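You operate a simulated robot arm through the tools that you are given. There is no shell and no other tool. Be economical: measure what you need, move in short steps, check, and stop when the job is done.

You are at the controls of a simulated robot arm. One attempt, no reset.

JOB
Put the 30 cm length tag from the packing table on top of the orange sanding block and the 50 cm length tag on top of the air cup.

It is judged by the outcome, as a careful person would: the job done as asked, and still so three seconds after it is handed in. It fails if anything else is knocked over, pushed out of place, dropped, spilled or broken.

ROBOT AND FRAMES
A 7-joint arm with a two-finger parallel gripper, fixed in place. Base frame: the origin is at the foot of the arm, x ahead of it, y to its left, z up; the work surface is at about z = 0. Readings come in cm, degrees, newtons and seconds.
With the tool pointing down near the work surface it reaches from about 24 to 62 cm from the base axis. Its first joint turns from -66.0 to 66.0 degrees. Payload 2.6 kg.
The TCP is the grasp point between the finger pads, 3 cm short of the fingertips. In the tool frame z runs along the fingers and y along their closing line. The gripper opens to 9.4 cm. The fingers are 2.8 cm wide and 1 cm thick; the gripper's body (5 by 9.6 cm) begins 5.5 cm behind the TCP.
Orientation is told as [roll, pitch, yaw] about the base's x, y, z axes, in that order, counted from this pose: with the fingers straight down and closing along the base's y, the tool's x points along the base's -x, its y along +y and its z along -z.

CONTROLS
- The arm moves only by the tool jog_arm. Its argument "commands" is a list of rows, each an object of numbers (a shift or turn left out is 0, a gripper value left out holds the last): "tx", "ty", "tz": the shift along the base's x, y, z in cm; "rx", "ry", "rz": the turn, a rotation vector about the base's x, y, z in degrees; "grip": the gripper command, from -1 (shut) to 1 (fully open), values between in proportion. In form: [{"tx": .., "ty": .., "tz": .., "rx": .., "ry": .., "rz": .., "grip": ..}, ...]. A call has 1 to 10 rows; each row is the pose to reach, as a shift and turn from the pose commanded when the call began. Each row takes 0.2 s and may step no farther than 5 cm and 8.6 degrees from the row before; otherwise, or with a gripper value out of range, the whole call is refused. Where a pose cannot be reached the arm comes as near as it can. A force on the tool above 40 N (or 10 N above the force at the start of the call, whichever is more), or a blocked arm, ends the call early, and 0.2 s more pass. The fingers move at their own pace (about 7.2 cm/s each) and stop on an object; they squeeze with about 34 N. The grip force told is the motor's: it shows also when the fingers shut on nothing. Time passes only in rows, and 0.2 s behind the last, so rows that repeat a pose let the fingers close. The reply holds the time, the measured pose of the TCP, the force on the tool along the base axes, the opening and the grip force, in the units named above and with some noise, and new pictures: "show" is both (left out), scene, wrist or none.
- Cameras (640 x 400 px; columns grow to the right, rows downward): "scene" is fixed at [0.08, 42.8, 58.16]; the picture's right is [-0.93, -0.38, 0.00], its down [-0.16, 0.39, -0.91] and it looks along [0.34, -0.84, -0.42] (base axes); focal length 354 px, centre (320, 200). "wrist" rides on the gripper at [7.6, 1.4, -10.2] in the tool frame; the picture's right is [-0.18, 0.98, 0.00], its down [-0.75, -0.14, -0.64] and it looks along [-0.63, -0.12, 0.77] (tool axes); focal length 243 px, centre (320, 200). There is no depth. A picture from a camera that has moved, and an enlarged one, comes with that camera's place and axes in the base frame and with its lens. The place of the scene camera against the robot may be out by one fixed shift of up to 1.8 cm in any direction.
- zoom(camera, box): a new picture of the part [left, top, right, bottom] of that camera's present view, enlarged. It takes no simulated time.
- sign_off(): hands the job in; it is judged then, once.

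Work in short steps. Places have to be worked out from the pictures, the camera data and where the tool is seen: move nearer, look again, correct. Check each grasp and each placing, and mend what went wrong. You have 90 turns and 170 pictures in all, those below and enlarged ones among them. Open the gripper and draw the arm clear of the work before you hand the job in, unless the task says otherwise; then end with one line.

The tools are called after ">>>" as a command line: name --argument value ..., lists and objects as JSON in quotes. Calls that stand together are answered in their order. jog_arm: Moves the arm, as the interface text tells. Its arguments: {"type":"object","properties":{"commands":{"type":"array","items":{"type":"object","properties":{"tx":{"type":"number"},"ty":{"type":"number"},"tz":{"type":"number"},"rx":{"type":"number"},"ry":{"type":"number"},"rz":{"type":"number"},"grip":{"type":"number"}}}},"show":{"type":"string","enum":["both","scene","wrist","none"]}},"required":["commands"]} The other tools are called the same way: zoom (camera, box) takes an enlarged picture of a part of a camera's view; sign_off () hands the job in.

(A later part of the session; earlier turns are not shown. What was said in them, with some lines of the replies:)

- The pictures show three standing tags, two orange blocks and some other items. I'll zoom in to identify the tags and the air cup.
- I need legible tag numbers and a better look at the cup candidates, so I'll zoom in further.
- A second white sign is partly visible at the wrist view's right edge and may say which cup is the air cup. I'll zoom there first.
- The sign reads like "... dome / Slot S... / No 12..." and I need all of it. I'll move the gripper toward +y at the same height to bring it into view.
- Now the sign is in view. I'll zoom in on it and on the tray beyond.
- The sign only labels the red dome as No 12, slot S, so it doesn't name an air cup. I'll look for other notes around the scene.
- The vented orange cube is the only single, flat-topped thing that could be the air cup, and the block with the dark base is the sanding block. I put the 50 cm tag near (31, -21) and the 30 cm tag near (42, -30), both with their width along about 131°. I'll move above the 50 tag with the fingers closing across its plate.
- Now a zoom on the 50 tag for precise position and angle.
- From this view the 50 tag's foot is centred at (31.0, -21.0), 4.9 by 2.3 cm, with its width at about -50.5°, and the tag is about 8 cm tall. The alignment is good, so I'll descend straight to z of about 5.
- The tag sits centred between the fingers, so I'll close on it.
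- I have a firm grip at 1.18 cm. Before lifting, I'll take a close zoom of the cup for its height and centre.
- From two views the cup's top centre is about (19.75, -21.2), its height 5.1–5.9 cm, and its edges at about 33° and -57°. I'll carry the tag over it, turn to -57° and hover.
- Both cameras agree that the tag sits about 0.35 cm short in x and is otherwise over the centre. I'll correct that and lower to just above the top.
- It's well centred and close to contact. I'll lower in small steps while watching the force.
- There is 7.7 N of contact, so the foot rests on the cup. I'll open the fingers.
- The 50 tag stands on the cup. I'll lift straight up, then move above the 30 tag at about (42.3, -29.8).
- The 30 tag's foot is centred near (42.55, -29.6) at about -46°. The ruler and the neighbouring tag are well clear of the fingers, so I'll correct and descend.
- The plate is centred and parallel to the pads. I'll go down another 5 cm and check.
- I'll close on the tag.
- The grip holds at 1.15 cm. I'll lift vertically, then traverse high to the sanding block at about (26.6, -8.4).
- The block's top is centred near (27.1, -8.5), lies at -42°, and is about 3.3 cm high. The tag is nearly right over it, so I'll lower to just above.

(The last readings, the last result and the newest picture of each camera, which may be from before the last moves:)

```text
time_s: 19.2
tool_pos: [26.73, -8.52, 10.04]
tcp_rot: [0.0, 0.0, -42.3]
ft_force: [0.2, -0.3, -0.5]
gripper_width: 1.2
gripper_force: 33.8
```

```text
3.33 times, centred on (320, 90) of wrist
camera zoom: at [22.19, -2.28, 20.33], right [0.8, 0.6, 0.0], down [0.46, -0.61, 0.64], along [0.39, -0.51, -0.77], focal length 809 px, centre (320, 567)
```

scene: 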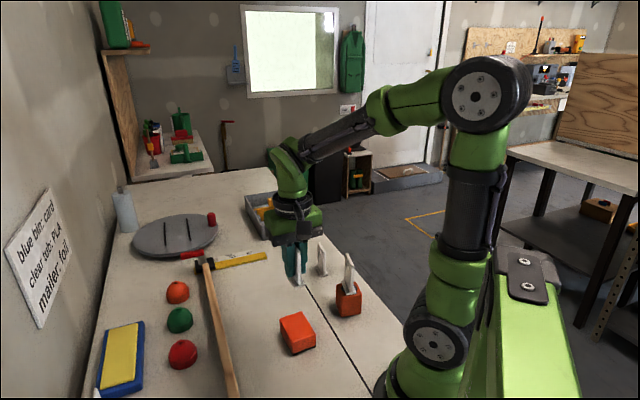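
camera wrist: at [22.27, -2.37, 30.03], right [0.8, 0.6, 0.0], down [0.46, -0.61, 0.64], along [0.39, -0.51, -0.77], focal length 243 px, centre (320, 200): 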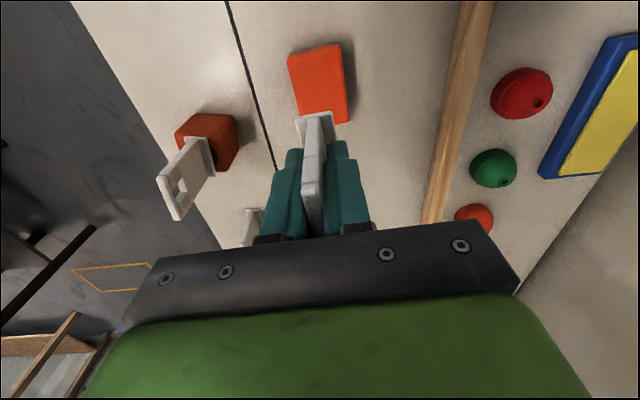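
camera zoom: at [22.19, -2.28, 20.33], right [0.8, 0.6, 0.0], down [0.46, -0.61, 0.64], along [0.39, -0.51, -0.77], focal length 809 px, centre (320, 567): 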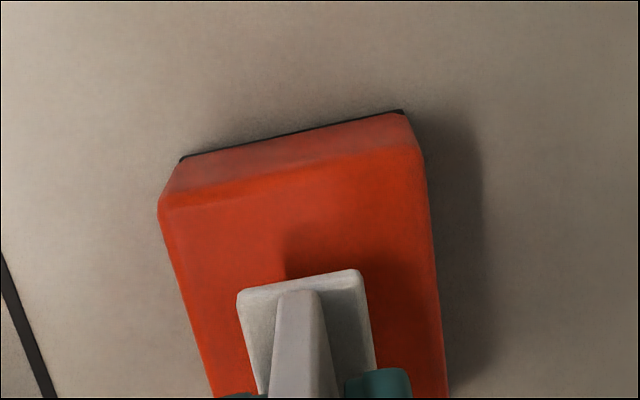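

About 1.5 cm of gap remains and it's centred. I'll lower gently to contact.

>>> jog_arm --commands '[{"tx": 0.2, "tz": -0.6}, {"tx": 0.2, "tz": -1.1}, {"tx": 0.2, "tz": -1.4}, {"tx": 0.2, "tz": -1.4}]' --show "none"

>>> zoom --camera "scene" --box '[255, 260, 345, 360]'

```text
time_s: 20.2
tool_pos: [27.18, -8.45, 8.68]
tcp_rot: [-0.1, -0.1, -42.1]
ft_force: [-0.3, 0.2, -1.3]
gripper_width: 1.17
gripper_force: 34.6
```

```text
4.00 times, centred on (300, 310) of scene
camera zoom: at [0.08, 42.8, 58.16], right [-0.93, -0.38, 0.0], down [-0.16, 0.39, -0.91], along [0.34, -0.84, -0.42], focal length 1417 px, centre (400, -240)
```

zoom: 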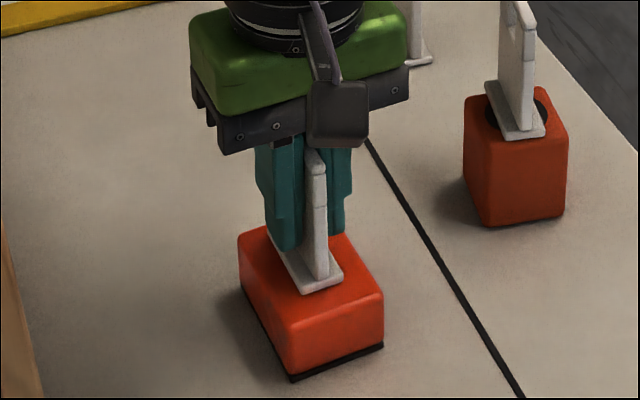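

There's no contact force yet, so I'll continue in small steps.

>>> jog_arm --commands '[{"tz": -0.15}, {"tz": -0.3}, {"tz": -0.3}]' --show "none"

```text
time_s: 21.0
tool_pos: [27.0, -8.53, 8.45]
tcp_rot: [0.1, -0.3, -42.2]
ft_force: [-4.7, 2.0, 31.8]
gripper_width: 1.19
gripper_force: 34.0
```

Contact is firm at 32 N. I'll ease up slightly and then release.

>>> jog_arm --commands '[{"tz": 0.18}, {"tz": 0.18}]' --show "none"

```text
time_s: 21.6
tool_pos: [26.92, -8.4, 8.52]
tcp_rot: [0.0, 0.1, -42.1]
ft_force: [3.0, -2.1, 8.8]
gripper_width: 1.18
gripper_force: 33.3
```

Contact is now light at 9 N, so I'll release.

>>> jog_arm --commands '[{"grip": -0.6}, {"grip": -0.2}, {"grip": 0.2}, {"grip": 0.2}]' --show "none"

>>> zoom --camera "scene" --box '[255, 260, 345, 360]'

```text
time_s: 22.6
tool_pos: [26.96, -8.51, 8.48]
tcp_rot: [0.0, 0.0, -42.2]
ft_force: [0.8, -0.5, -0.3]
gripper_width: 5.66
gripper_force: 0.0
```

```text
4.00 times, centred on (300, 310) of scene
camera zoom: at [0.08, 42.8, 58.16], right [-0.93, -0.38, 0.0], down [-0.16, 0.39, -0.91], along [0.34, -0.84, -0.42], focal length 1417 px, centre (400, -240)
```

zoom: 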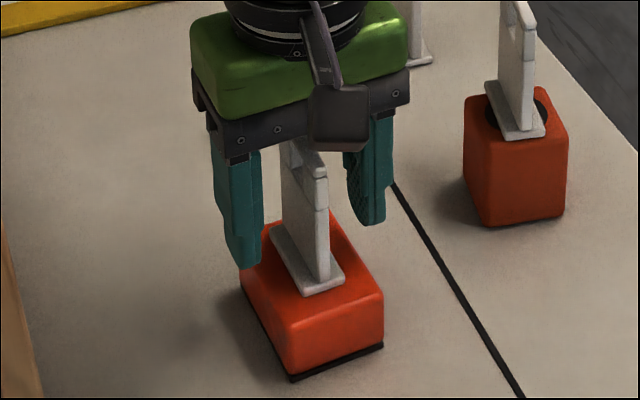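

The tag stands free on the block. I'll lift straight up, then return toward the start pose for a final check.

>>> jog_arm --commands '[{"tz": 4}, {"tz": 8}, {"tz": 12.5, "grip": 1}, {"tz": 17, "rz": 8}, {"tz": 21, "rz": 16}, {"tx": 0, "ty": -4, "tz": 22, "rz": 24}, {"tx": -1, "ty": -8, "tz": 22, "rz": 32}, {"tx": -2, "ty": -12, "tz": 22, "rz": 40}, {"tx": -2, "ty": -16, "tz": 22, "rz": 42}, {"tx": -2, "ty": -16, "tz": 22, "rz": 42}]'

>>> zoom --camera "wrist" --box '[250, 0, 490, 150]'

>>> zoom --camera "scene" --box '[240, 230, 400, 370]'

```text
time_s: 24.8
tool_pos: [25.12, -24.33, 30.42]
tcp_rot: [0.0, 0.0, -0.2]
ft_force: [-0.7, 0.7, -0.6]
gripper_width: 9.42
gripper_force: 0.0
camera wrist: at [17.57, -22.87, 40.66], right [0.19, 0.98, 0.0], down [0.75, -0.14, 0.64], along [0.63, -0.12, -0.77], focal length 243 px, centre (320, 200)
```

scene: 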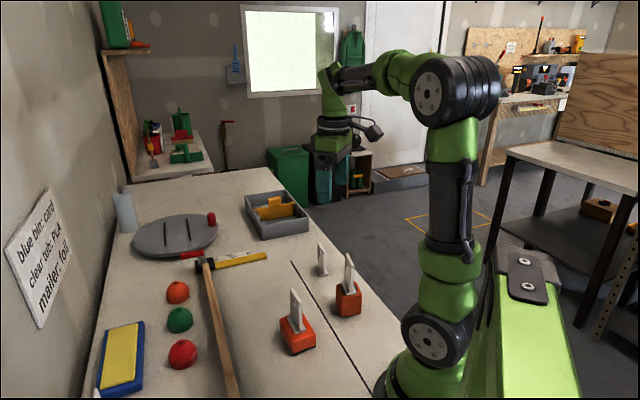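
wrist: 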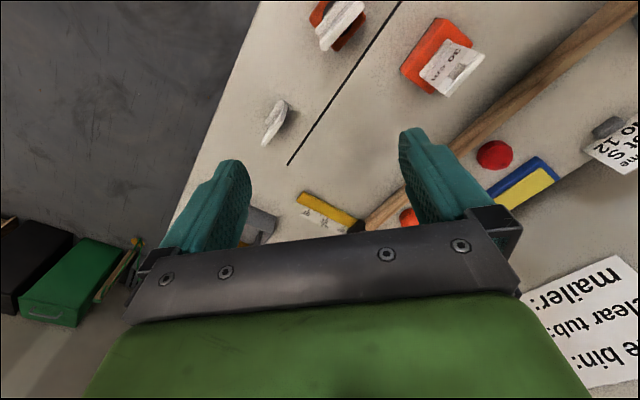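

```text
2.67 times, centred on (370, 75) of wrist
camera zoom: at [17.57, -22.87, 40.66], right [0.19, 0.98, 0.0], down [0.75, -0.14, 0.64], along [0.63, -0.12, -0.77], focal length 647 px, centre (187, 533)
```

zoom: 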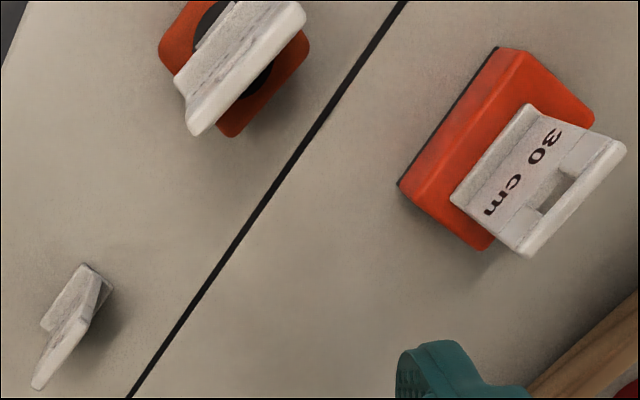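

```text
2.86 times, centred on (320, 300) of scene
camera zoom: at [0.08, 42.79, 58.16], right [-0.93, -0.38, 0.0], down [-0.16, 0.39, -0.91], along [0.34, -0.84, -0.42], focal length 1012 px, centre (320, -86)
```

zoom: 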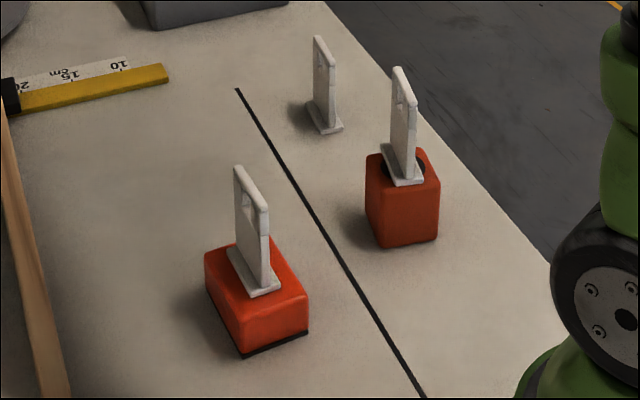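

The 30 cm tag stands on the orange sanding block and the 50 cm tag on the air cup. The gripper is open and clear, and nothing else has moved.

>>> sign_off

```text
The job is handed in.
```

The 30 cm tag is on the orange sanding block and the 50 cm tag is on the vented orange cube. Nothing in the scene is labelled "air cup"; I took the cube for it because it is the only other single, flat-topped object there.
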